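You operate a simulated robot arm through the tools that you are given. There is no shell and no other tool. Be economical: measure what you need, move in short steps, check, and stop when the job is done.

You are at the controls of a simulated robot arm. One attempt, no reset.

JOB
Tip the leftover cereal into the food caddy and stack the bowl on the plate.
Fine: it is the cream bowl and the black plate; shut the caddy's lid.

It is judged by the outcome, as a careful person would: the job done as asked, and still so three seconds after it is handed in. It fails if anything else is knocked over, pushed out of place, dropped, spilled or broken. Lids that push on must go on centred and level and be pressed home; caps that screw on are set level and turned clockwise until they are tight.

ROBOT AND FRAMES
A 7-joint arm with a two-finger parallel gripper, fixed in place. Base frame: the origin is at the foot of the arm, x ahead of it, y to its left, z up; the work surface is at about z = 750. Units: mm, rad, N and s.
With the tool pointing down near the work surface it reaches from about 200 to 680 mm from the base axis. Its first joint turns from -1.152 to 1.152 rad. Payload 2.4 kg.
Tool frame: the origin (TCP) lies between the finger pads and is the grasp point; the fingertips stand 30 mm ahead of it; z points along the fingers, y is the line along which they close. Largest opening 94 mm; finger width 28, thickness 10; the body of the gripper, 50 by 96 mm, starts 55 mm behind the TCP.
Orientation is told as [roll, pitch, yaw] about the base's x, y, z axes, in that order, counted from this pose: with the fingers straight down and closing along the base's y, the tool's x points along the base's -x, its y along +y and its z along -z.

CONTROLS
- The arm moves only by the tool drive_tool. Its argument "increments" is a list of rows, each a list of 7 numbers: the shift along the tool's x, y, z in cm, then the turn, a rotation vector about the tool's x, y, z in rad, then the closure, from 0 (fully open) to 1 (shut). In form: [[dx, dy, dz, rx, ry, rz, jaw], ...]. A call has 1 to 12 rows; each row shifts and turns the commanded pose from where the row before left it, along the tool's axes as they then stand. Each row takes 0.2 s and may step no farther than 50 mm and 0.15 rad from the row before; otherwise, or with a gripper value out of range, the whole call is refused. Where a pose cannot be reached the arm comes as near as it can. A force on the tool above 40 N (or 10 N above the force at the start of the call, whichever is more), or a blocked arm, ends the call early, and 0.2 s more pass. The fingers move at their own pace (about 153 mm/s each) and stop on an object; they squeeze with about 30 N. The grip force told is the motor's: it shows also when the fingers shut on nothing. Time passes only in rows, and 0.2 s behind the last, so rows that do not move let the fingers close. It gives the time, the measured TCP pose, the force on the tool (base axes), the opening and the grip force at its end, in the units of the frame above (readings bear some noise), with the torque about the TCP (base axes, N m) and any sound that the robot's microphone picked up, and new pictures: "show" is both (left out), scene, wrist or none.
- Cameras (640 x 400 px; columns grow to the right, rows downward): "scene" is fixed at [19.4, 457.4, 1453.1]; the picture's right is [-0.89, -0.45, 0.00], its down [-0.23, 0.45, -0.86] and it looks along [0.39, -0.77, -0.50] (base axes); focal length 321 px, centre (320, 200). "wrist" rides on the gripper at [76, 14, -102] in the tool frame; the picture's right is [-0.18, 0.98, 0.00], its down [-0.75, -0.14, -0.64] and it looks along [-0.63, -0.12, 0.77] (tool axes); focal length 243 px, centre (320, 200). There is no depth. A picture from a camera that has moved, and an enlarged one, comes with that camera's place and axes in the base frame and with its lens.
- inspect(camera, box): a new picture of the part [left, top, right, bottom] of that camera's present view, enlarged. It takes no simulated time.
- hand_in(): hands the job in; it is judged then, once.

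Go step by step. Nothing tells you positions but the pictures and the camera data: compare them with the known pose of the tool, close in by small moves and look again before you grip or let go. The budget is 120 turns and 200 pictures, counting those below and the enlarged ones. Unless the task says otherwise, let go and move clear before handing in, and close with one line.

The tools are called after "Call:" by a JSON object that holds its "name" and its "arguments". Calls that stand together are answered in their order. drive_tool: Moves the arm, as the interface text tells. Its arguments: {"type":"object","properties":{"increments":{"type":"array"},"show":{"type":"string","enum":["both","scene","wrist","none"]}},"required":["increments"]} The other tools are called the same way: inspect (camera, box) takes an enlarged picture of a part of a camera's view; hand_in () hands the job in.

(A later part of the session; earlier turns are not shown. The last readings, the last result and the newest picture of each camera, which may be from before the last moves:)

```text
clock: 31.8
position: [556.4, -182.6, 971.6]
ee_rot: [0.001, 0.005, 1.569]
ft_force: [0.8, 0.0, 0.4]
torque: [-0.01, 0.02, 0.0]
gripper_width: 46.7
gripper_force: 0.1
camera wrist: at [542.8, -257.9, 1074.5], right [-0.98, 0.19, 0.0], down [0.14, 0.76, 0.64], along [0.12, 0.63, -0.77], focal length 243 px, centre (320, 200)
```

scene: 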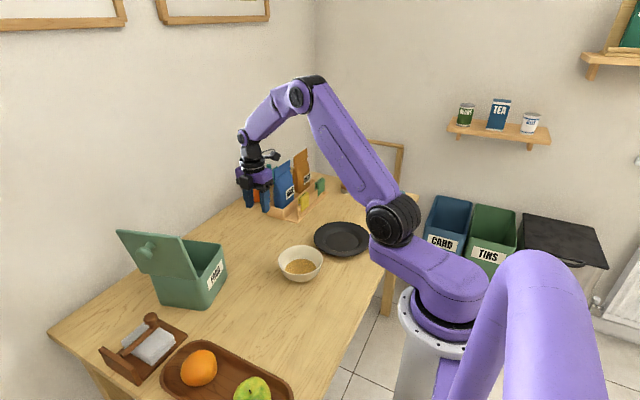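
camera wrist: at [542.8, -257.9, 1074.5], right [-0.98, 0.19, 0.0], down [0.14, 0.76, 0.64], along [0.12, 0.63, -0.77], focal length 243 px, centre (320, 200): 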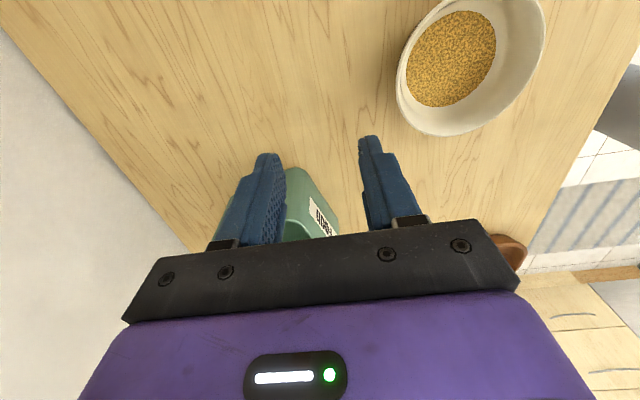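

The bowl is back in place. Next I'll grip the caddy's front (label) wall from above to turn it back, so I'm moving over that wall with yaw 1.92.

Call:
{"name": "drive_tool", "arguments": {"increments": [[-4.37, -0.7, 0, 0, 0, 0, 0.5], [-4.37, -0.7, 0, 0, 0, -0.117, 0.5], [-4.0, -1.3, 0, 0, 0, -0.117, 0.5], [-4.0, -1.8, 0, 0, 0, -0.117, 0.5], [0, 0, 0, 0, 0, 0, 0.5]], "show": "both"}}

Call:
{"name": "inspect", "arguments": {"camera": "scene", "box": [130, 190, 260, 310]}}

```text
clock: 33.0
position: [588.0, -9.1, 970.8]
ee_rot: [0.003, 0.001, 1.921]
ft_force: [0.3, -0.2, 0.2]
torque: [0.02, 0.01, 0.01]
gripper_width: 47.1
gripper_force: 0.1
camera wrist: at [601.6, -85.9, 1073.7], right [-0.99, -0.16, 0.0], down [-0.12, 0.76, 0.64], along [-0.11, 0.63, -0.77], focal length 243 px, centre (320, 200)
```

scene: 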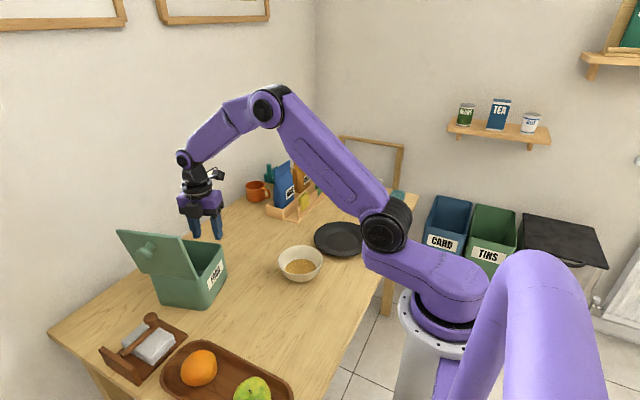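
wrist: 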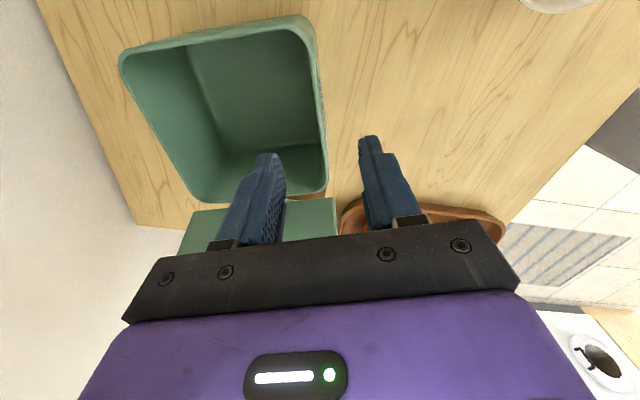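

```text
3.33 times, centred on (195, 250) of scene
camera zoom: at [19.4, 457.4, 1453.1], right [-0.89, -0.45, 0.0], down [-0.23, 0.45, -0.86], along [0.39, -0.77, -0.5], focal length 1070 px, centre (737, 33)
```

zoom: 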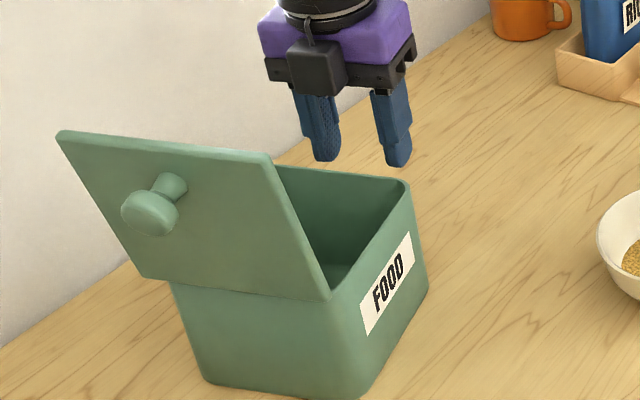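

The caddy measures as centred at (653, 13) with yaw about 0.28, so it must go back to about (613, 13) with yaw 0. I'll line up on the label wall and descend.

Call:
{"name": "drive_tool", "arguments": {"increments": [[-0.3, -0.3, 2.5, 0, 0, 0.07, 0.5], [0, 0, 3, 0, 0, 0, 0.5], [0, 0, 2.0, 0, 0, 0, 0.5], [0, 0, 0, 0, 0, 0, 0.5]], "show": "both"}}

Call:
{"name": "inspect", "arguments": {"camera": "scene", "box": [130, 190, 260, 310]}}

```text
clock: 34.0
position: [590.1, -7.2, 894.4]
ee_rot: [0.002, 0.003, 1.847]
ft_force: [-0.8, -0.1, 0.9]
torque: [-0.02, -0.01, 0.01]
gripper_width: 46.9
gripper_force: 0.0
camera wrist: at [597.7, -84.0, 998.2], right [-1.0, -0.09, 0.0], down [-0.07, 0.77, 0.64], along [-0.06, 0.64, -0.77], focal length 243 px, centre (320, 200)
```

scene: 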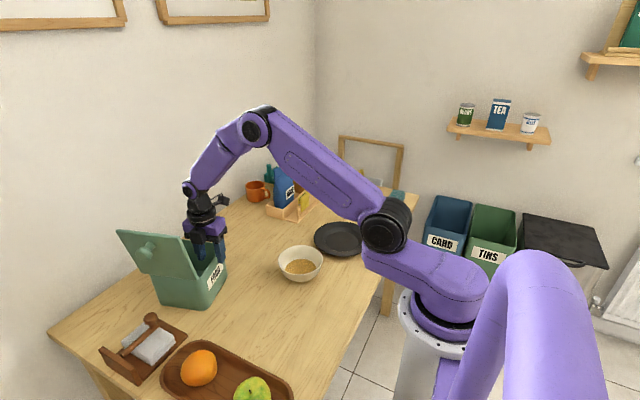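
wrist: 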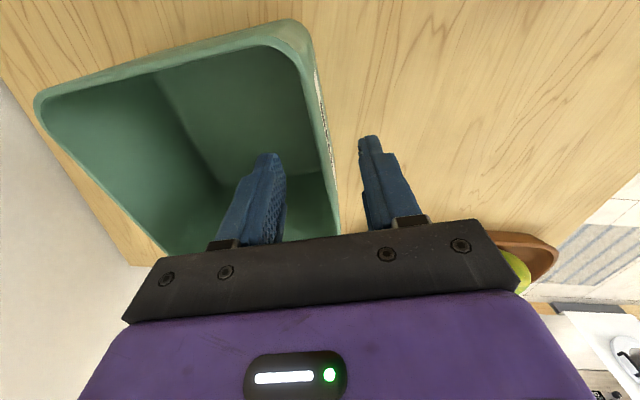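

```text
3.33 times, centred on (195, 250) of scene
camera zoom: at [19.4, 457.4, 1453.1], right [-0.89, -0.45, 0.0], down [-0.23, 0.45, -0.86], along [0.39, -0.77, -0.5], focal length 1070 px, centre (737, 33)
```

zoom: 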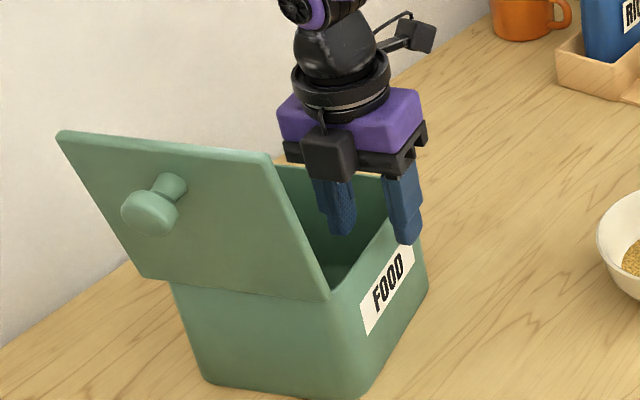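

Straddling the wall. I'll close on it, then drag and turn the caddy back slowly.

Call:
{"name": "drive_tool", "arguments": {"increments": [[0, 0, 0.4, 0, 0, 0, 0.6], [0, 0, 0, 0, 0, 0, 0.8], [0, 0, 0, 0, 0, 0, 1], [0, 0, 0, 0, 0, 0, 1]], "show": "none"}}

Call:
{"name": "drive_tool", "arguments": {"increments": [[-0.24, 0.31, 0, 0, 0, 0.0233, 1], [-0.24, 0.31, 0, 0, 0, 0.0233, 1], [-0.23, 0.32, 0, 0, 0, 0.0233, 1], [-0.22, 0.33, 0, 0, 0, 0.0233, 1], [0, 0, 0, 0, 0, 0, 1]], "show": "scene"}}

```text
clock: 35.0
position: [589.1, -6.6, 890.8]
ee_rot: [0.005, 0.002, 1.851]
ft_force: [-1.7, 1.7, -0.1]
torque: [-0.14, -0.05, 0.34]
gripper_width: 3.6
gripper_force: 30.2
```

```text
clock: 36.2
position: [575.9, -0.9, 890.6]
ee_rot: [0.006, 0.002, 1.756]
ft_force: [0.0, 1.1, 0.4]
torque: [0.29, 0.01, 0.01]
gripper_width: 3.7
gripper_force: 30.2
```

scene: 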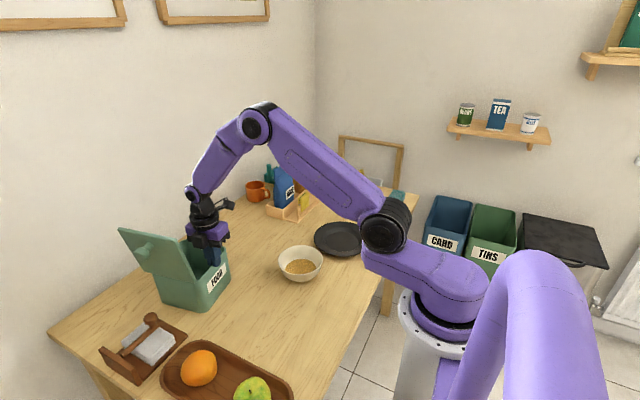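

It follows nicely. I'll do the rest.

Call:
{"name": "drive_tool", "arguments": {"increments": [[-0.22, 0.33, 0, 0, 0, 0.0233, 1], [-0.21, 0.34, 0, 0, 0, 0.0233, 1], [-0.2, 0.34, 0, 0, 0, 0.0233, 1], [-0.19, 0.35, 0, 0, 0, 0.0233, 1], [-0.18, 0.35, 0, 0, 0, 0.0233, 1], [-0.17, 0.36, 0, 0, 0, 0.0233, 1], [-0.16, 0.36, 0, 0, 0, 0.0233, 1], [-0.15, 0.36, 0, 0, 0, 0.0233, 1], [0, 0, 0, 0, 0, 0, 1]], "show": "scene"}}

Call:
{"name": "inspect", "arguments": {"camera": "scene", "box": [120, 220, 280, 320]}}

```text
clock: 38.2
position: [545.4, 10.9, 890.8]
ee_rot: [0.002, 0.005, 1.573]
ft_force: [2.3, 0.4, 0.1]
torque: [0.12, -0.06, 0.1]
gripper_width: 3.9
gripper_force: 30.2
```

scene: 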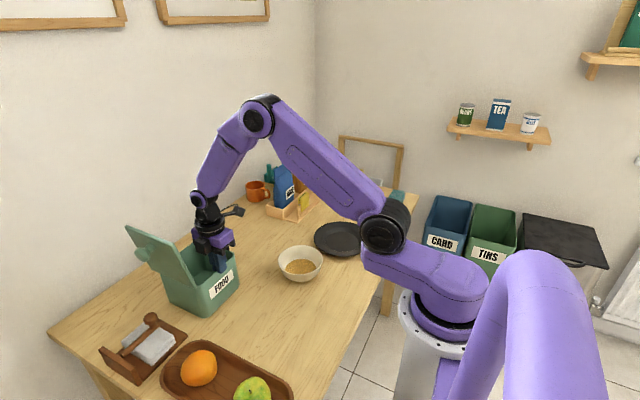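

```text
4.00 times, centred on (200, 270) of scene
camera zoom: at [19.5, 457.4, 1453.0], right [-0.89, -0.45, 0.0], down [-0.23, 0.45, -0.86], along [0.39, -0.77, -0.5], focal length 1284 px, centre (800, -80)
```

zoom: 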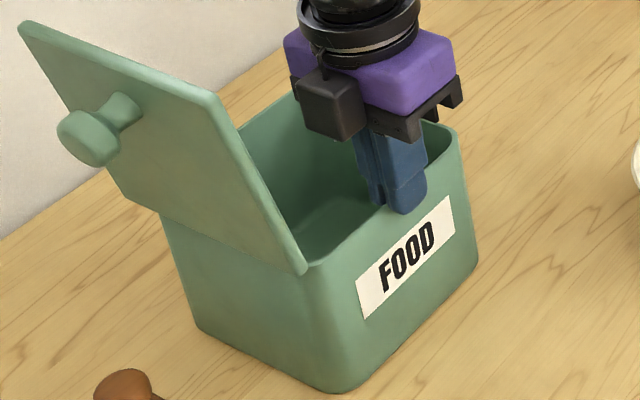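

The caddy is back to its original pose, matching the first pictures. I'll release, rise and return to the bowl.

Call:
{"name": "drive_tool", "arguments": {"increments": [[0, 0, 0, 0, 0, 0, 0.7], [0, 0, -1, 0, 0, 0, 0.5], [0, 0, -3.5, 0, 0, 0, 0.5], [0, 0, -4.5, 0, 0, 0, 0.5], [4.0, 0.5, -1, -0.13, 0, 0, 0.5], [4.5, 0.5, 0, -0.13, 0, 0, 0.5], [4.5, 0.5, 0, -0.13, 0, 0, 0.5], [4.5, 0.5, 0, -0.13, 0, 0, 0.5], [1.8, 0, 0, 0, 0, 0, 0.5], [0, 0, 0, 0, 0, 0, 0.5]], "show": "both"}}

```text
clock: 40.4
position: [526.2, -181.5, 996.3]
ee_rot: [0.523, 0.005, 1.571]
ft_force: [1.0, -0.5, -0.7]
torque: [0.04, 0.02, 0.0]
gripper_width: 47.0
gripper_force: 0.1
camera wrist: at [565.9, -258.3, 1092.6], right [-0.85, 0.19, 0.49], down [0.44, 0.76, 0.48], along [-0.28, 0.63, -0.73], focal length 243 px, centre (320, 200)
```

scene: 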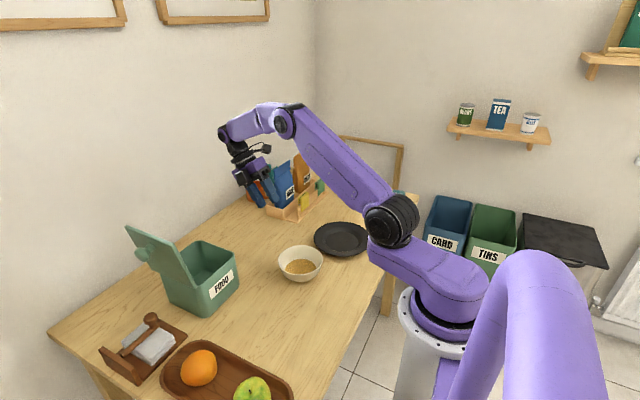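
wrist: 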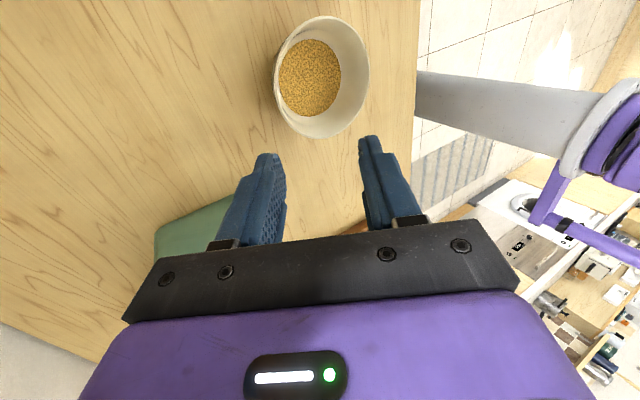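

Call:
{"name": "drive_tool", "arguments": {"increments": [[0.05, -1.6, 4.2, 0, 0, 0, 0.5], [0.05, -1.6, 4.2, 0, 0, 0, 0.5], [0.05, -1.6, 4.2, 0, 0, 0, 0.5], [0, 0, 2, 0, 0, 0, 0.5], [0, 0, 2, 0, 0, 0, 0.5], [0, 0, 1.7, 0, 0, 0, 0.5], [0, 0, 0, 0, 0, 0, 0.5]], "show": "wrist"}}

Call:
{"name": "inspect", "arguments": {"camera": "scene", "box": [250, 210, 350, 290]}}

```text
clock: 42.0
position: [477.9, -183.6, 812.4]
ee_rot: [0.523, 0.004, 1.572]
ft_force: [0.0, -0.5, -0.7]
torque: [-0.02, -0.02, 0.01]
gripper_width: 47.1
gripper_force: 0.1
camera wrist: at [516.1, -260.3, 910.2], right [-0.85, 0.19, 0.49], down [0.44, 0.76, 0.48], along [-0.28, 0.63, -0.73], focal length 243 px, centre (320, 200)
```

wrist: 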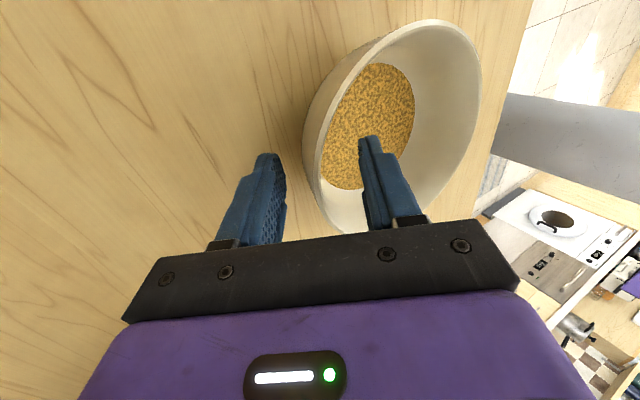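

```text
5.00 times, centred on (300, 250) of scene
camera zoom: at [19.4, 457.3, 1453.1], right [-0.89, -0.45, 0.0], down [-0.23, 0.45, -0.86], along [0.39, -0.77, -0.5], focal length 1604 px, centre (420, -50)
```

zoom: 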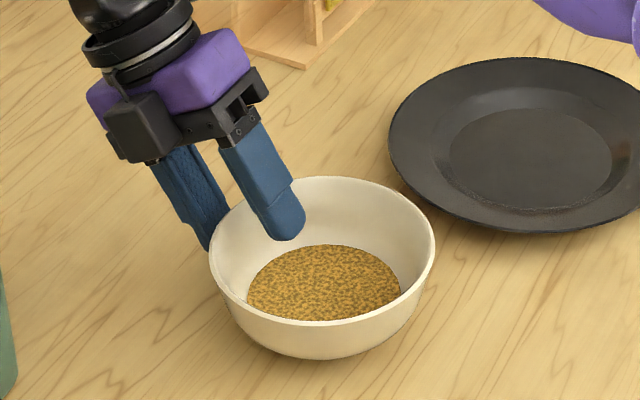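

Call:
{"name": "drive_tool", "arguments": {"increments": [[0, 0.2, 0.2, 0, 0, 0, 0.65], [0, 0, 0, 0, 0, 0, 0.8], [0, 0, 0, 0, 0, 0, 0.92], [0, 0, 0, 0, 0, 0, 1], [0, 0, 0, 0, 0, 0, 1], [0, 0.5, -0.87, 0, 0, 0, 1], [0, 1, -1.74, 0, 0, 0, 1], [0, 1, -1.74, 0, 0, 0, 1], [0, 0, 0, 0, 0, 0, 1]], "show": "wrist"}}

Call:
{"name": "inspect", "arguments": {"camera": "scene", "box": [250, 190, 350, 270]}}

```text
clock: 44.0
position: [472.8, -183.1, 862.0]
ee_rot: [0.524, 0.004, 1.571]
ft_force: [0.2, 0.2, -2.3]
torque: [0.02, -0.18, -0.02]
gripper_width: 8.9
gripper_force: 29.8
camera wrist: at [513.0, -259.4, 958.8], right [-0.85, 0.19, 0.49], down [0.44, 0.76, 0.48], along [-0.28, 0.63, -0.73], focal length 243 px, centre (320, 200)
```

wrist: 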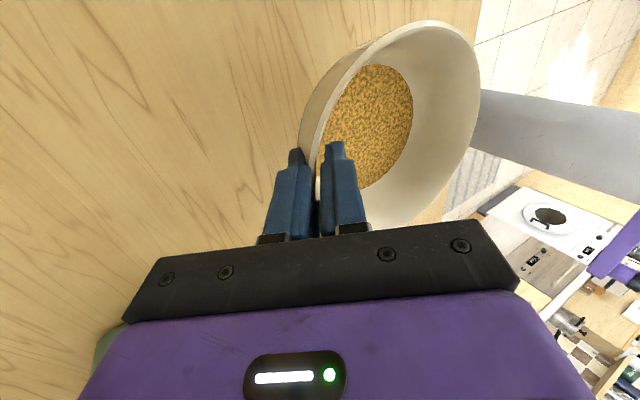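

```text
5.00 times, centred on (300, 230) of scene
camera zoom: at [19.5, 457.3, 1453.1], right [-0.89, -0.45, 0.0], down [-0.23, 0.45, -0.86], along [0.39, -0.77, -0.5], focal length 1604 px, centre (420, 50)
```

zoom: 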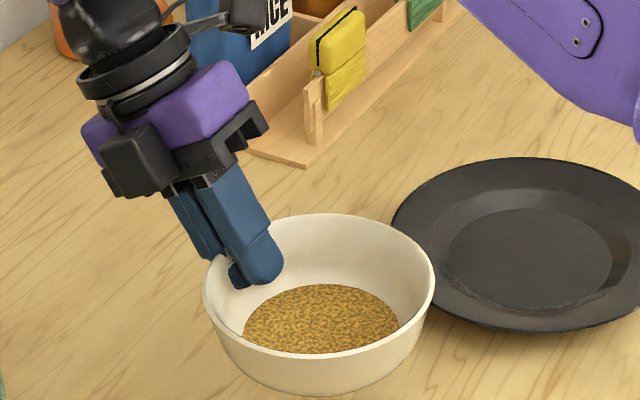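

A level, stable grip. I'll raise it and carry it across in front of the caddy, keeping it level.

Call:
{"name": "drive_tool", "arguments": {"increments": [[0, 2.15, -3.76, 0, 0, 0, 1], [0, 2.15, -3.76, 0, 0, 0, 1], [0, 2.15, -3.76, 0, 0, 0, 1], [-3, 0, 0, 0, 0, 0, 1], [-4, 0, 0, 0, 0, 0, 1], [-4, 0, 0, 0, 0, 0, 1], [-4, 0, 0, 0, 0, 0, 1], [-2.5, 0, 0, 0, 0, 0, 1], [-1.3, 0, 0, 0, 0, 0, 1], [0, 0, 0, 0, 0, 0, 1]], "show": "both"}}

```text
clock: 46.2
position: [472.3, 6.4, 992.3]
ee_rot: [0.523, 0.003, 1.571]
ft_force: [0.6, -0.1, -2.8]
torque: [-0.02, -0.16, 0.01]
gripper_width: 8.8
gripper_force: 30.2
camera wrist: at [513.5, -70.6, 1088.5], right [-0.85, 0.19, 0.49], down [0.44, 0.76, 0.48], along [-0.28, 0.63, -0.73], focal length 243 px, centre (320, 200)
```

scene: 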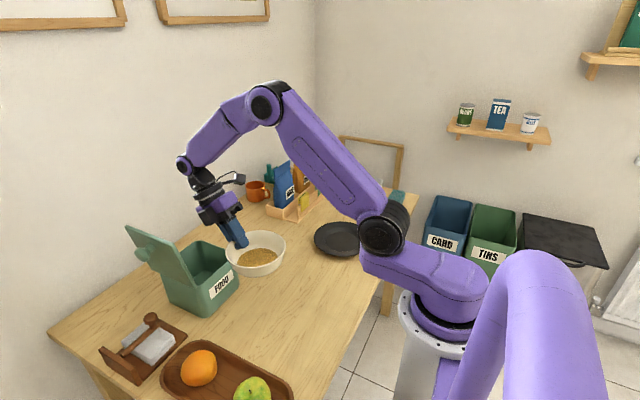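
wrist: 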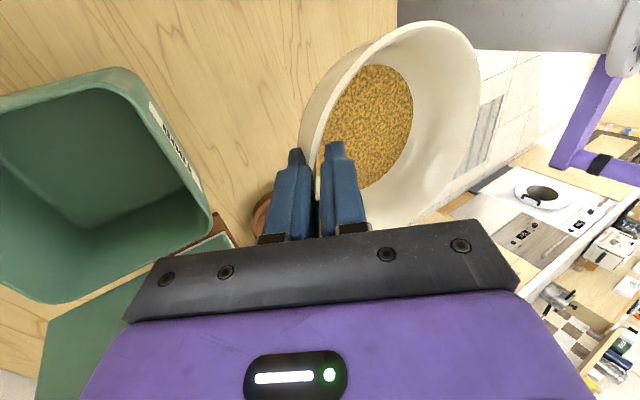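

Now I'll slide over the caddy while starting a mild tilt, staying below the spill angle.

Call:
{"name": "drive_tool", "arguments": {"increments": [[0, -2.37, -1.5, 0.0533, 0, 0, 1], [0, -2.44, -1.38, 0.0533, 0, 0, 1], [0, -2.51, -1.24, 0.0533, 0, 0, 1], [0, -2.57, -1.11, 0.0533, 0, 0, 1], [0, -2.63, -0.97, 0.0533, 0, 0, 1], [0, -2.68, -0.83, 0.0533, 0, 0, 1], [0, 0, 0, 0, 0, 0, 1]], "show": "both"}}

Call:
{"name": "inspect", "arguments": {"camera": "scene", "box": [120, 190, 280, 320]}}

```text
clock: 47.8
position: [642.6, 4.2, 999.3]
ee_rot: [0.204, 0.003, 1.57]
ft_force: [-0.8, 0.3, -3.2]
torque: [-0.03, -0.11, -0.04]
gripper_width: 9.1
gripper_force: 30.5
camera wrist: at [649.6, -71.6, 1102.6], right [-0.96, 0.18, 0.2], down [0.27, 0.76, 0.6], along [-0.04, 0.63, -0.78], focal length 243 px, centre (320, 200)
```

scene: 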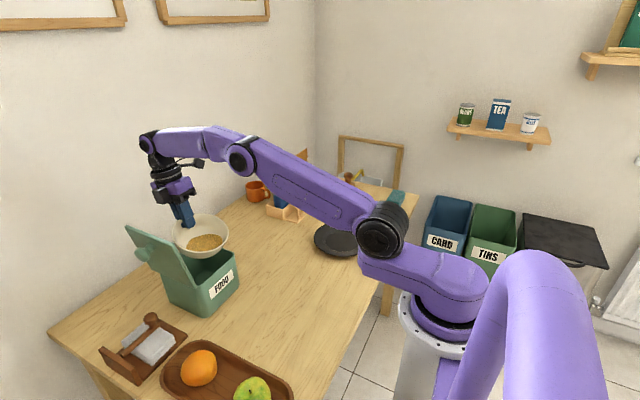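
wrist: 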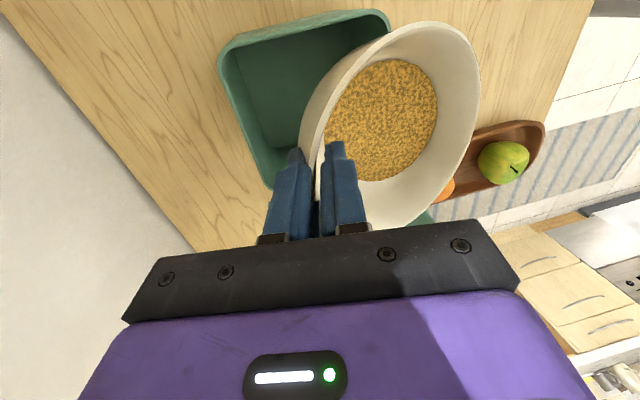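

```text
3.08 times, centred on (200, 255) of scene
camera zoom: at [19.5, 457.4, 1453.1], right [-0.89, -0.45, 0.0], down [-0.23, 0.45, -0.86], along [0.39, -0.77, -0.5], focal length 987 px, centre (689, 31)
```

zoom: 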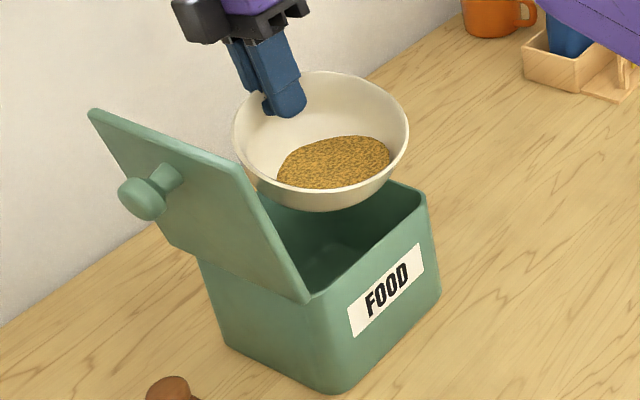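

The cereal stays level like a fluid, so I must get the lip well inside before tilting further. I'll test how much farther the arm reaches at this tilt.

Call:
{"name": "drive_tool", "arguments": {"increments": [[0, -0.98, -0.2, 0, 0, 0, 1], [0, -0.98, -0.2, 0, 0, 0, 1], [0, -0.98, -0.2, 0, 0, 0, 1], [0, 0, 0, 0, 0, 0, 1]], "show": "scene"}}

Call:
{"name": "inspect", "arguments": {"camera": "scene", "box": [120, 190, 280, 320]}}

```text
clock: 48.8
position: [652.4, 4.3, 999.3]
ee_rot: [0.205, 0.003, 1.571]
ft_force: [0.0, -0.5, -3.4]
torque: [-0.01, -0.15, 0.01]
gripper_width: 8.7
gripper_force: 30.3
out of reach, approached as far as the arm can: row 2, 3
```

scene: 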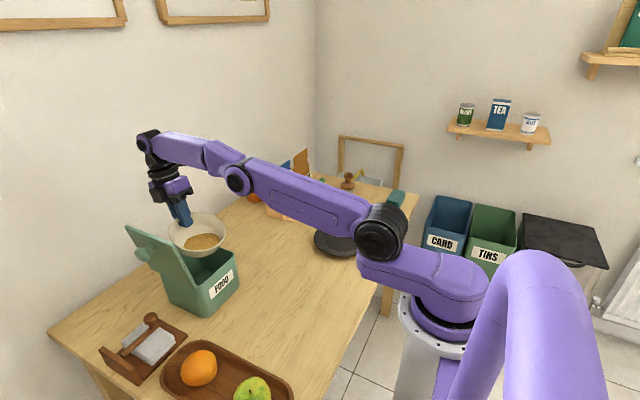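

```text
3.08 times, centred on (200, 255) of scene
camera zoom: at [19.5, 457.4, 1453.1], right [-0.89, -0.45, 0.0], down [-0.23, 0.45, -0.86], along [0.39, -0.77, -0.5], focal length 987 px, centre (689, 31)
```

zoom: 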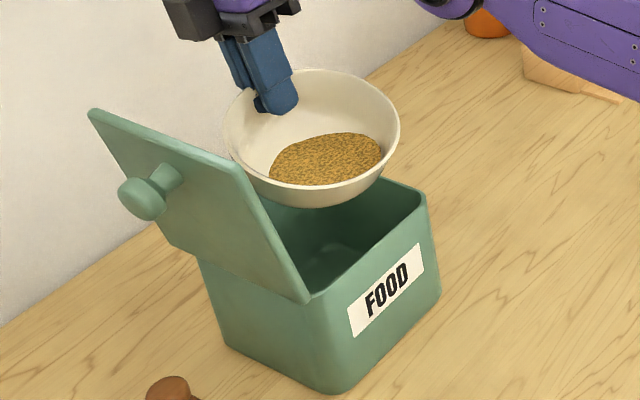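

Forward reach runs out with the grip on the far side. I'll back off, level the bowl and turn it 90° about the vertical so the grip sits on the -y side, which keeps everything within reach while pouring toward the open caddy.

Call:
{"name": "drive_tool", "arguments": {"increments": [[2.85, 2.84, 0.07, -0.08, 0, 0, 1], [2.85, 2.83, 0.29, -0.08, 0, 0, 1], [2.85, 2.8, 0.52, -0.08, 0, 0, 1], [2.85, 2.75, 0.74, -0.08, 0, 0, 1], [0, 0, 0, 0, 0, 0, 1]], "show": "scene"}}

```text
clock: 50.0
position: [540.7, -109.9, 1020.0]
ee_rot: [0.525, 0.002, 1.573]
ft_force: [0.9, -0.9, -2.4]
torque: [0.01, -0.16, 0.03]
gripper_width: 9.1
gripper_force: 30.6
```

scene: 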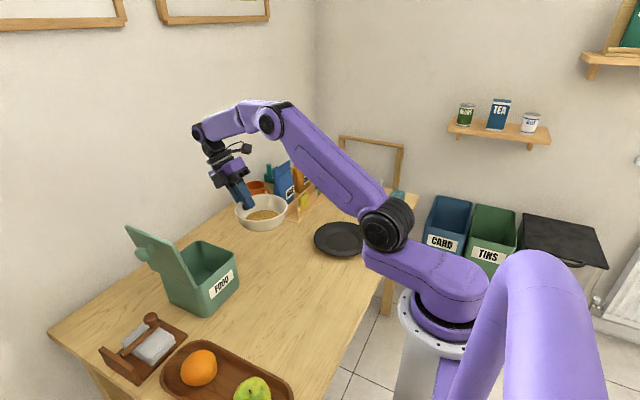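

Call:
{"name": "drive_tool", "arguments": {"increments": [[0, 0, 0, 0, -0.0712, 0.1238, 1], [0, 0, 0, 0, -0.0712, 0.1238, 1], [0, 0, 0, 0, -0.0712, 0.1238, 1], [0, 0, 0, 0, -0.0712, 0.1238, 1], [0, 0, 0, 0, -0.0712, 0.1238, 1], [0, 0, 0, 0, -0.0712, 0.1238, 1], [0, 0, 0, 0, -0.0712, 0.1238, 1], [0, 0, 0, 0, -0.0712, 0.1238, 1], [0, 0, 0, 0, -0.0712, 0.1238, 1], [0, 0, 0, 0, -0.0712, 0.1238, 1], [0, 0, 0, 0, -0.0712, 0.1238, 1], [0, 0, 0, 0, 0, 0, 1]], "show": "both"}}

```text
clock: 52.6
position: [539.8, -109.7, 1019.8]
ee_rot: [0.518, 0.002, -0.002]
ft_force: [0.0, 0.0, -3.2]
torque: [-0.18, 0.01, -0.03]
gripper_width: 9.0
gripper_force: 29.1
camera wrist: at [464.5, -147.8, 1115.7], right [0.19, 0.85, 0.49], down [0.75, -0.44, 0.49], along [0.63, 0.28, -0.73], focal length 243 px, centre (320, 200)
```

scene: 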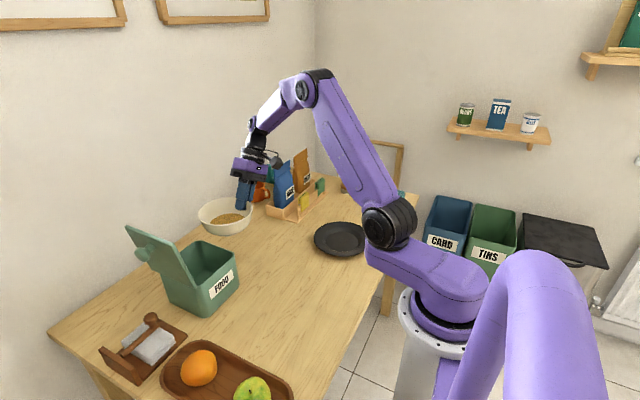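
wrist: 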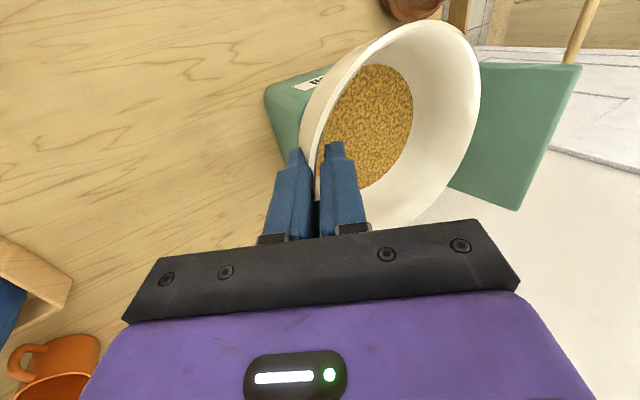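

Now I'll move over the caddy opening with the grip on the -y side and begin tilting about the pouring lip.

Call:
{"name": "drive_tool", "arguments": {"increments": [[-2.4, -1.0, 0.4, 0, 0, 0, 1], [-2.4, -1.0, 0.4, 0, 0, 0, 1], [-2.4, -1.0, 0.4, 0, 0, 0, 1], [0, 0.08, -0.02, 0.1, 0, 0, 1], [0, 0.2, 0.05, 0.1, 0, 0, 1], [0, 0.32, 0.09, 0.1, 0, 0, 1], [0, 0, 0, 0, 0, 0, 1]], "show": "both"}}

Call:
{"name": "inspect", "arguments": {"camera": "scene", "box": [120, 190, 280, 320]}}

```text
clock: 54.2
position: [611.3, -122.8, 994.1]
ee_rot: [0.217, 0.003, 0.0]
ft_force: [0.1, 0.5, -2.8]
torque: [-0.15, 0.0, 0.01]
gripper_width: 8.5
gripper_force: 30.1
camera wrist: at [536.6, -131.3, 1098.5], right [0.18, 0.96, 0.21], down [0.75, -0.28, 0.6], along [0.63, 0.05, -0.78], focal length 243 px, centre (320, 200)
```

scene: 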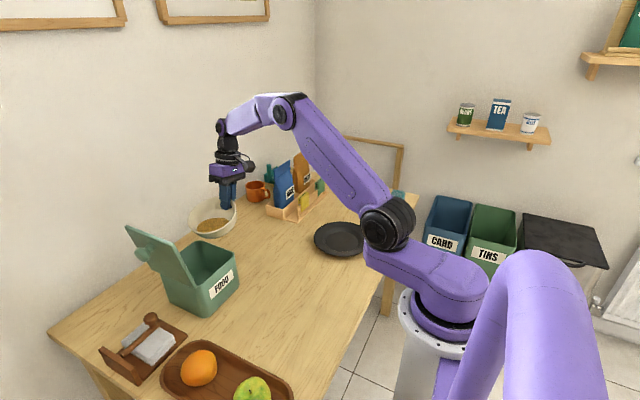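
wrist: 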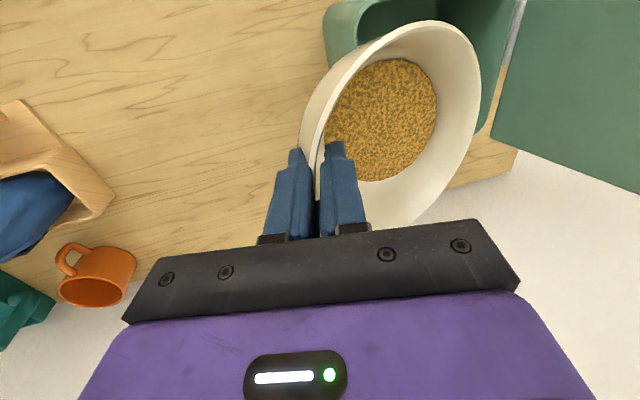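

```text
3.08 times, centred on (200, 255) of scene
camera zoom: at [19.5, 457.4, 1453.1], right [-0.89, -0.45, 0.0], down [-0.23, 0.45, -0.86], along [0.39, -0.77, -0.5], focal length 987 px, centre (689, 31)
```

zoom: 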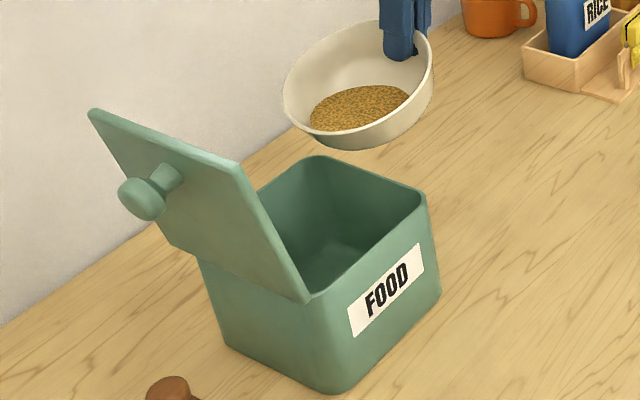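

The lip is at about y 7, over the opening. I'll shift slightly further in, lower a little and tilt on.

Call:
{"name": "drive_tool", "arguments": {"increments": [[0, 0.94, 1.75, 0, 0, 0, 1], [0, 0.734, -1.145, 0.1, 0, 0, 1], [0, 0.734, -1.145, 0.1, 0, 0, 1], [0, 0.734, -1.145, 0.1, 0, 0, 1], [0, 0, 0, 0, 0, 0, 1]], "show": "both"}}

Call:
{"name": "inspect", "arguments": {"camera": "scene", "box": [120, 190, 280, 320]}}

```text
clock: 55.4
position: [612.5, -92.5, 1016.5]
ee_rot: [-0.082, 0.003, -0.001]
ft_force: [-0.1, 0.2, -2.8]
torque: [-0.07, 0.04, -0.02]
gripper_width: 8.8
gripper_force: 30.0
camera wrist: at [537.2, -70.4, 1117.6], right [0.18, 0.98, -0.08], down [0.75, -0.09, 0.65], along [0.63, -0.18, -0.76], focal length 243 px, centre (320, 200)
```

scene: 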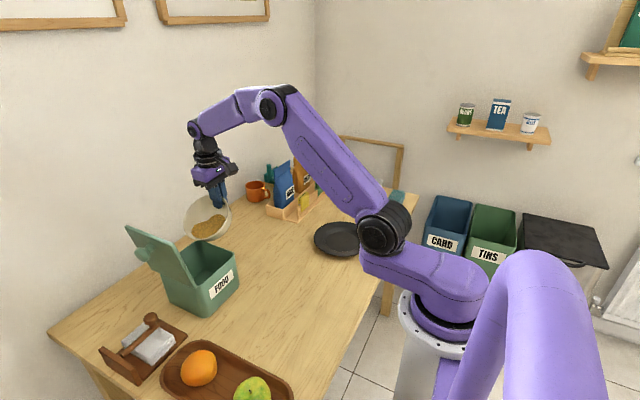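
wrist: 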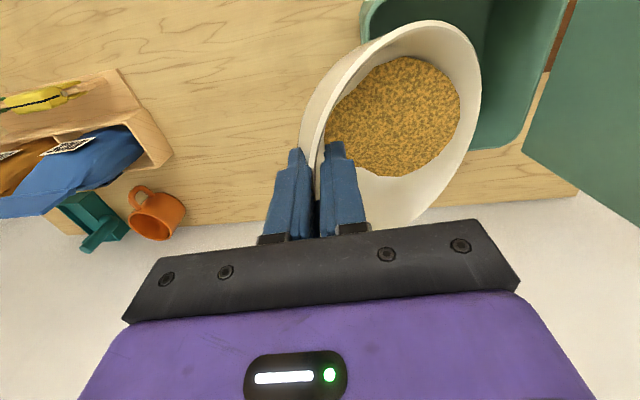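

```text
3.08 times, centred on (200, 255) of scene
camera zoom: at [19.5, 457.4, 1453.1], right [-0.89, -0.45, 0.0], down [-0.23, 0.45, -0.86], along [0.39, -0.77, -0.5], focal length 987 px, centre (689, 31)
```

zoom: 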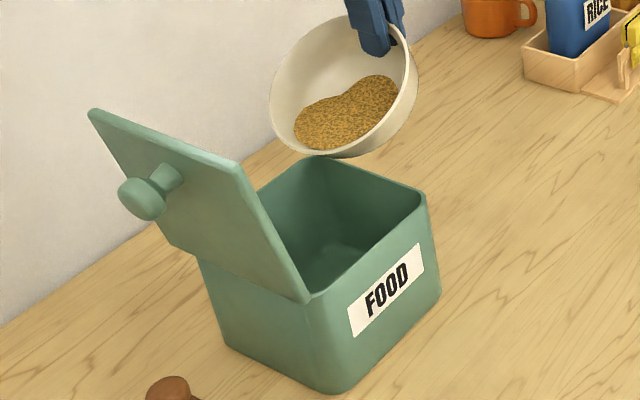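

The lip is over the opening and the cereal is close to pouring. I'll lower slightly and keep tilting.

Call:
{"name": "drive_tool", "arguments": {"increments": [[0, 0.12, 1.5, 0, 0, 0, 1], [0, 0.734, -1.145, 0.1, 0, 0, 1], [0, 0.734, -1.145, 0.1, 0, 0, 1], [0, 0.734, -1.145, 0.1, 0, 0, 1], [0, 0, 0, 0, 0, 0, 1]], "show": "scene"}}

Call:
{"name": "inspect", "arguments": {"camera": "scene", "box": [120, 190, 280, 320]}}

```text
clock: 56.6
position: [611.8, -64.7, 1030.5]
ee_rot: [-0.382, 0.001, 0.0]
ft_force: [0.0, -0.3, -3.0]
torque: [-0.06, 0.02, 0.0]
gripper_width: 8.2
gripper_force: 30.0
```

scene: 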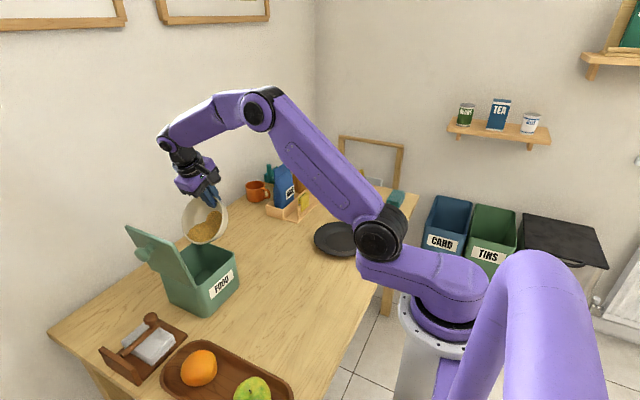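

```text
3.08 times, centred on (200, 255) of scene
camera zoom: at [19.5, 457.4, 1453.1], right [-0.89, -0.45, 0.0], down [-0.23, 0.45, -0.86], along [0.39, -0.77, -0.5], focal length 987 px, centre (689, 31)
```

zoom: 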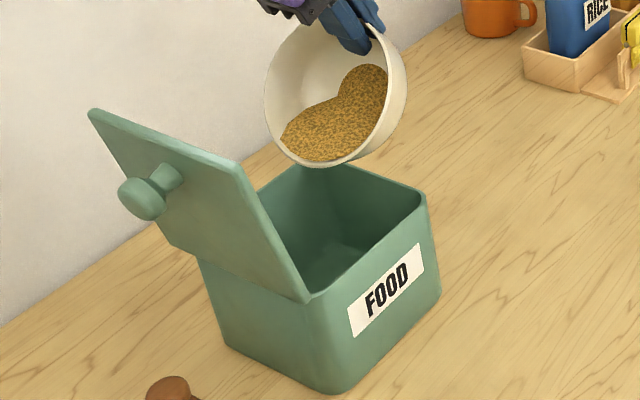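

Call:
{"name": "drive_tool", "arguments": {"increments": [[0, 0.734, -1.145, 0.1, 0, 0, 1], [0, 0.734, -1.145, 0.1, 0, 0, 1], [0, 0.734, -1.145, 0.1, 0, 0, 1], [0, 0, 0, 0, 0, 0, 1], [0, 0, 0, 0, 0, 0, 1]], "show": "scene"}}

Call:
{"name": "inspect", "arguments": {"camera": "scene", "box": [120, 190, 280, 320]}}

```text
clock: 57.8
position: [612.9, -28.6, 1051.1]
ee_rot: [-0.683, 0.0, 0.0]
ft_force: [-0.1, 0.6, -3.7]
torque: [0.01, -0.01, -0.04]
gripper_width: 8.5
gripper_force: 29.8
```

scene: 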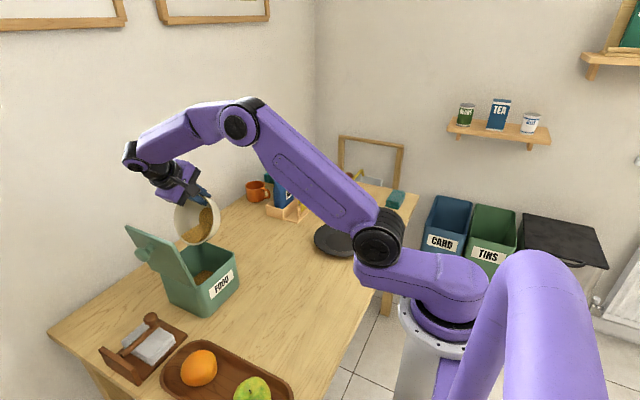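

```text
3.08 times, centred on (200, 255) of scene
camera zoom: at [19.5, 457.4, 1453.1], right [-0.89, -0.45, 0.0], down [-0.23, 0.45, -0.86], along [0.39, -0.77, -0.5], focal length 987 px, centre (689, 31)
```

zoom: 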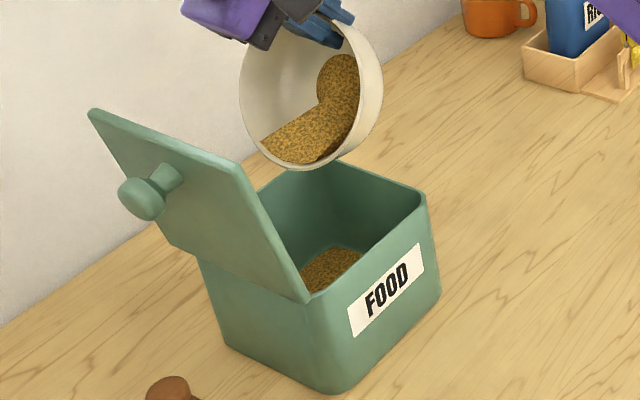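

The cereal is landing inside the caddy. I'll continue.

Call:
{"name": "drive_tool", "arguments": {"increments": [[0, 0.734, -1.145, 0.1, 0, 0, 1], [0, 0, 0, 0, 0, 0, 1], [0, 0.734, -1.145, 0.1, 0, 0, 1], [0, 0, 0, 0, 0, 0, 1], [0, 0.734, -1.145, 0.1, 0, 0, 1], [0, 0, 0, 0, 0, 0, 1], [0, 0, 0, 0, 0, 0, 1]], "show": "scene"}}

Call:
{"name": "inspect", "arguments": {"camera": "scene", "box": [120, 190, 280, 320]}}

```text
clock: 59.4
position: [612.4, 9.1, 1059.4]
ee_rot: [-0.984, 0.001, 0.0]
ft_force: [-0.3, 0.6, -3.6]
torque: [0.06, 0.01, -0.02]
gripper_width: 4.3
gripper_force: 29.8
```

scene: 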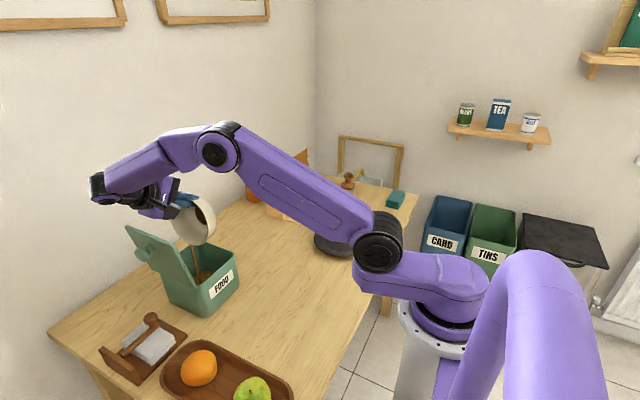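

```text
3.08 times, centred on (200, 255) of scene
camera zoom: at [19.5, 457.4, 1453.1], right [-0.89, -0.45, 0.0], down [-0.23, 0.45, -0.86], along [0.39, -0.77, -0.5], focal length 987 px, centre (689, 31)
```

zoom: 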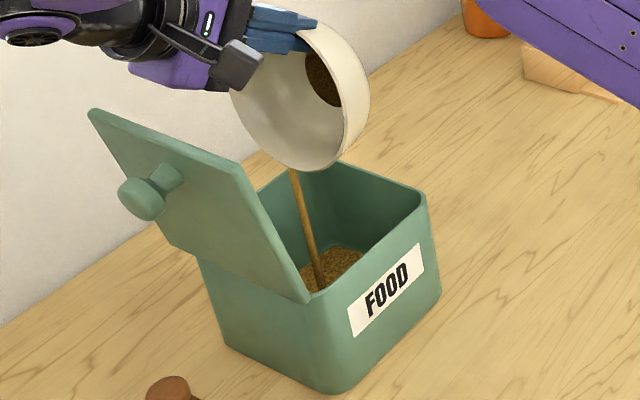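

It's pouring well. The grip width dropped to 4.3 mm, so I'll hold still and look closely.

Call:
{"name": "drive_tool", "arguments": {"increments": [[0, 0, 0, 0, 0, 0, 1], [0, 0, 0, 0, 0, 0, 1], [0, 0, 0, 0, 0, 0, 1], [0, 0, 0, 0, 0, 0, 1]], "show": "wrist"}}

Call:
{"name": "inspect", "arguments": {"camera": "scene", "box": [140, 170, 250, 290]}}

```text
clock: 60.4
position: [612.8, 9.4, 1060.4]
ee_rot: [-0.98, 0.002, 0.0]
ft_force: [-1.2, -0.2, -3.4]
torque: [0.08, 0.01, 0.02]
gripper_width: 4.5
gripper_force: 30.1
camera wrist: at [536.7, 102.0, 1105.5], right [0.18, 0.55, -0.82], down [0.75, 0.46, 0.47], along [0.63, -0.7, -0.33], focal length 243 px, centre (320, 200)
```

wrist: 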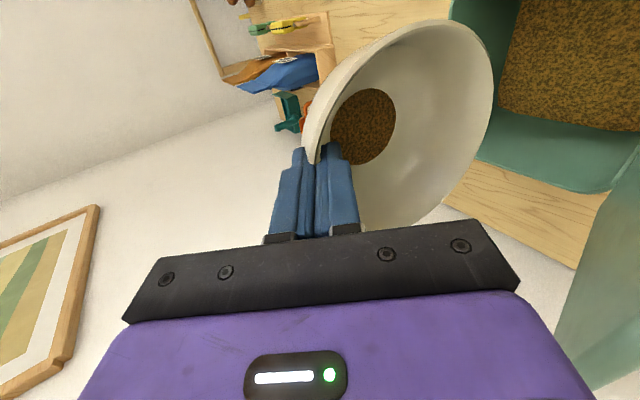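

```text
3.33 times, centred on (195, 230) of scene
camera zoom: at [19.5, 457.3, 1453.1], right [-0.89, -0.45, 0.0], down [-0.23, 0.45, -0.86], along [0.39, -0.77, -0.5], focal length 1070 px, centre (737, 100)
```

zoom: 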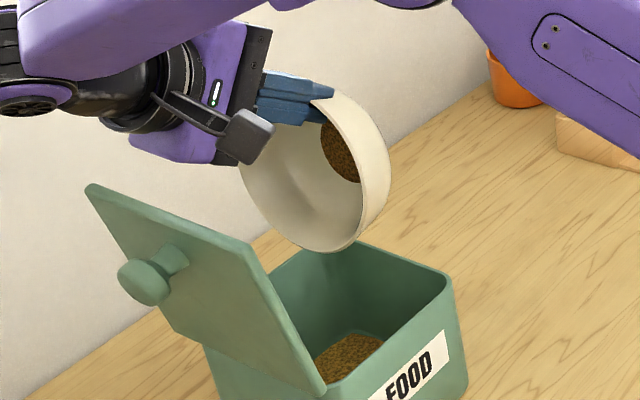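

A thin disc of cereal remains at the bottom of the bowl. I'll tip further while rising to keep the gripper clear of the lid.

Call:
{"name": "drive_tool", "arguments": {"increments": [[0, -0.31, -0.72, 0.11, 0, 0, 1], [0, -0.39, -0.69, 0.11, 0, 0, 1], [0, -0.46, -0.64, 0.11, 0, 0, 1], [0, 0, 0, 0, 0, 0, 1], [0, 0, 0, 0, 0, 0, 1]], "show": "wrist"}}

Call:
{"name": "inspect", "arguments": {"camera": "scene", "box": [140, 170, 250, 290]}}

```text
clock: 61.6
position: [612.9, 20.8, 1079.8]
ee_rot: [-1.314, 0.001, 0.0]
ft_force: [0.4, -0.2, -3.1]
torque: [0.11, 0.0, 0.01]
gripper_width: 4.6
gripper_force: 29.8
camera wrist: at [536.5, 124.6, 1092.8], right [0.18, 0.25, -0.95], down [0.75, 0.58, 0.3], along [0.63, -0.77, -0.08], focal length 243 px, centre (320, 200)
```

wrist: 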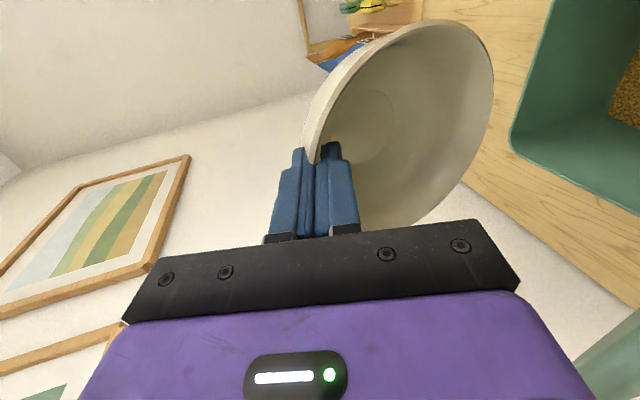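

```text
3.33 times, centred on (195, 230) of scene
camera zoom: at [19.5, 457.4, 1453.1], right [-0.89, -0.45, 0.0], down [-0.23, 0.45, -0.86], along [0.39, -0.77, -0.5], focal length 1070 px, centre (737, 100)
```

zoom: 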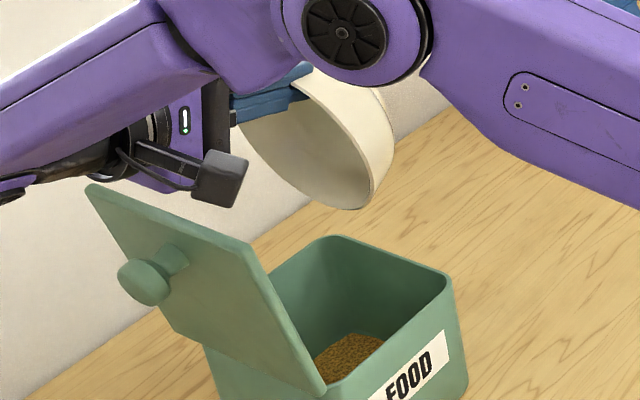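

The bowl is empty. I'll bring it back upright while moving away toward -y.

Call:
{"name": "drive_tool", "arguments": {"increments": [[0, -0.47, 1.01, -0.135, 0, 0, 1], [0, -0.6, 0.94, -0.135, 0, 0, 1], [0, -0.73, 0.85, -0.135, 0, 0, 1], [0, -0.83, 0.75, -0.135, 0, 0, 1], [0, -0.93, 0.63, -0.135, 0, 0, 1], [0, -1.0, 0.5, -0.135, 0, 0, 1], [0, -1.06, 0.36, -0.135, 0, 0, 1], [0, -1.1, 0.21, -0.135, 0, 0, 1], [0, -1.12, 0.06, -0.135, 0, 0, 1], [0, -1.11, -0.09, -0.135, 0, 0, 1], [0, -1.09, -0.24, -0.135, 0, 0, 1], [0, -1.05, -0.38, -0.135, 0, 0, 1]], "show": "both"}}

Call:
{"name": "inspect", "arguments": {"camera": "scene", "box": [160, 130, 290, 250]}}

```text
clock: 64.2
position: [612.7, -109.7, 1102.7]
ee_rot: [0.31, -0.001, 0.003]
ft_force: [0.1, 0.4, -3.5]
torque: [-0.17, 0.01, 0.02]
gripper_width: 4.3
gripper_force: 29.7
camera wrist: at [536.5, -127.6, 1205.8], right [0.18, 0.94, 0.3], down [0.75, -0.33, 0.57], along [0.63, 0.12, -0.77], focal length 243 px, centre (320, 200)
```

scene: 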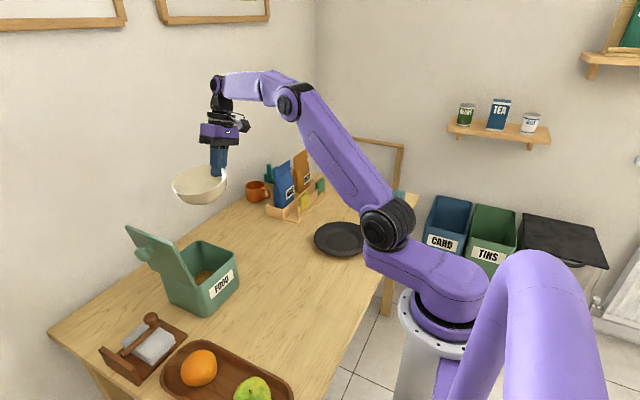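
wrist: 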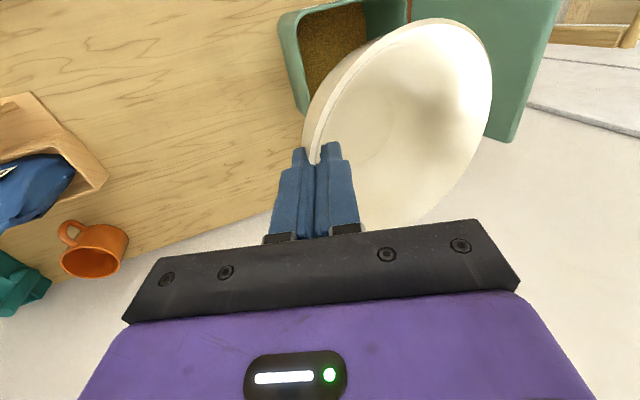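

```text
3.33 times, centred on (225, 190) of scene
camera zoom: at [19.5, 457.4, 1453.0], right [-0.89, -0.45, 0.0], down [-0.23, 0.45, -0.86], along [0.39, -0.77, -0.5], focal length 1070 px, centre (637, 233)
```

zoom: 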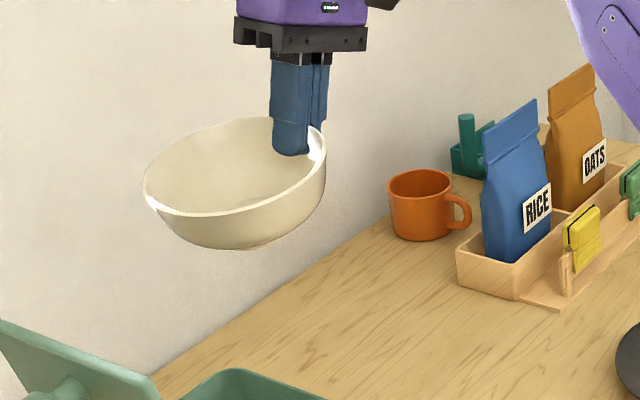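

The pour is complete and the bowl is still held, with the cereal in the caddy. I'll level the bowl and move back from the caddy.

Call:
{"name": "drive_tool", "arguments": {"increments": [[2.2, 0, 0, -0.085, 0, 0, 1], [2.2, 0, 0, -0.085, 0, 0, 1], [4.3, -1.0, 0, 0, 0, 0, 1], [4.3, -1.0, 0, 0, 0, 0, 1], [0, 0, 0, 0, 0, 0, 1]], "show": "wrist"}}

Call:
{"name": "inspect", "arguments": {"camera": "scene", "box": [180, 130, 310, 250]}}

```text
clock: 65.4
position: [482.2, -127.7, 1092.8]
ee_rot: [0.478, 0.002, 0.0]
ft_force: [-0.1, 0.1, -2.6]
torque: [-0.21, 0.05, 0.02]
gripper_width: 4.3
gripper_force: 30.0
camera wrist: at [406.8, -163.0, 1190.6], right [0.18, 0.87, 0.45], down [0.75, -0.42, 0.5], along [0.63, 0.25, -0.74], focal length 243 px, centre (320, 200)
```

wrist: 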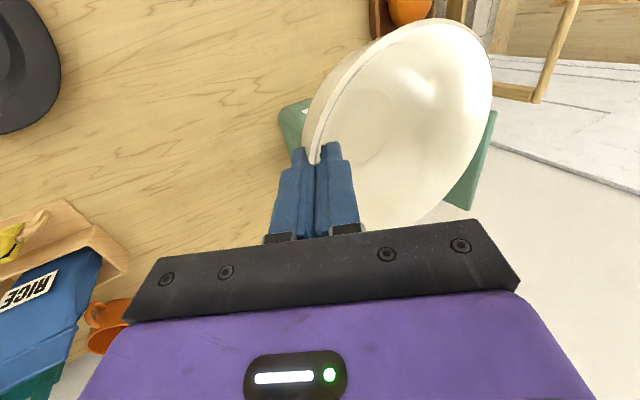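

```text
3.33 times, centred on (245, 190) of scene
camera zoom: at [19.5, 457.3, 1453.1], right [-0.89, -0.45, 0.0], down [-0.23, 0.45, -0.86], along [0.39, -0.77, -0.5], focal length 1070 px, centre (570, 233)
```

zoom: 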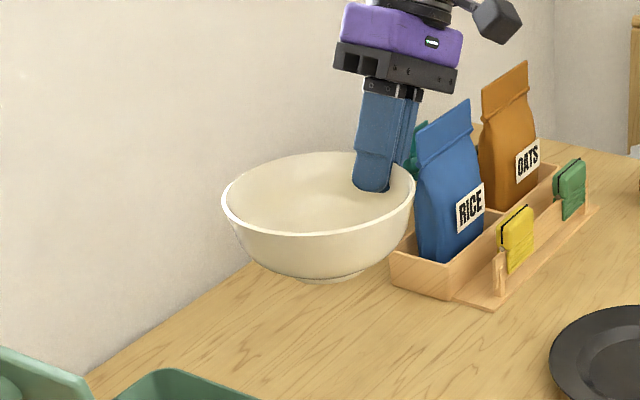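

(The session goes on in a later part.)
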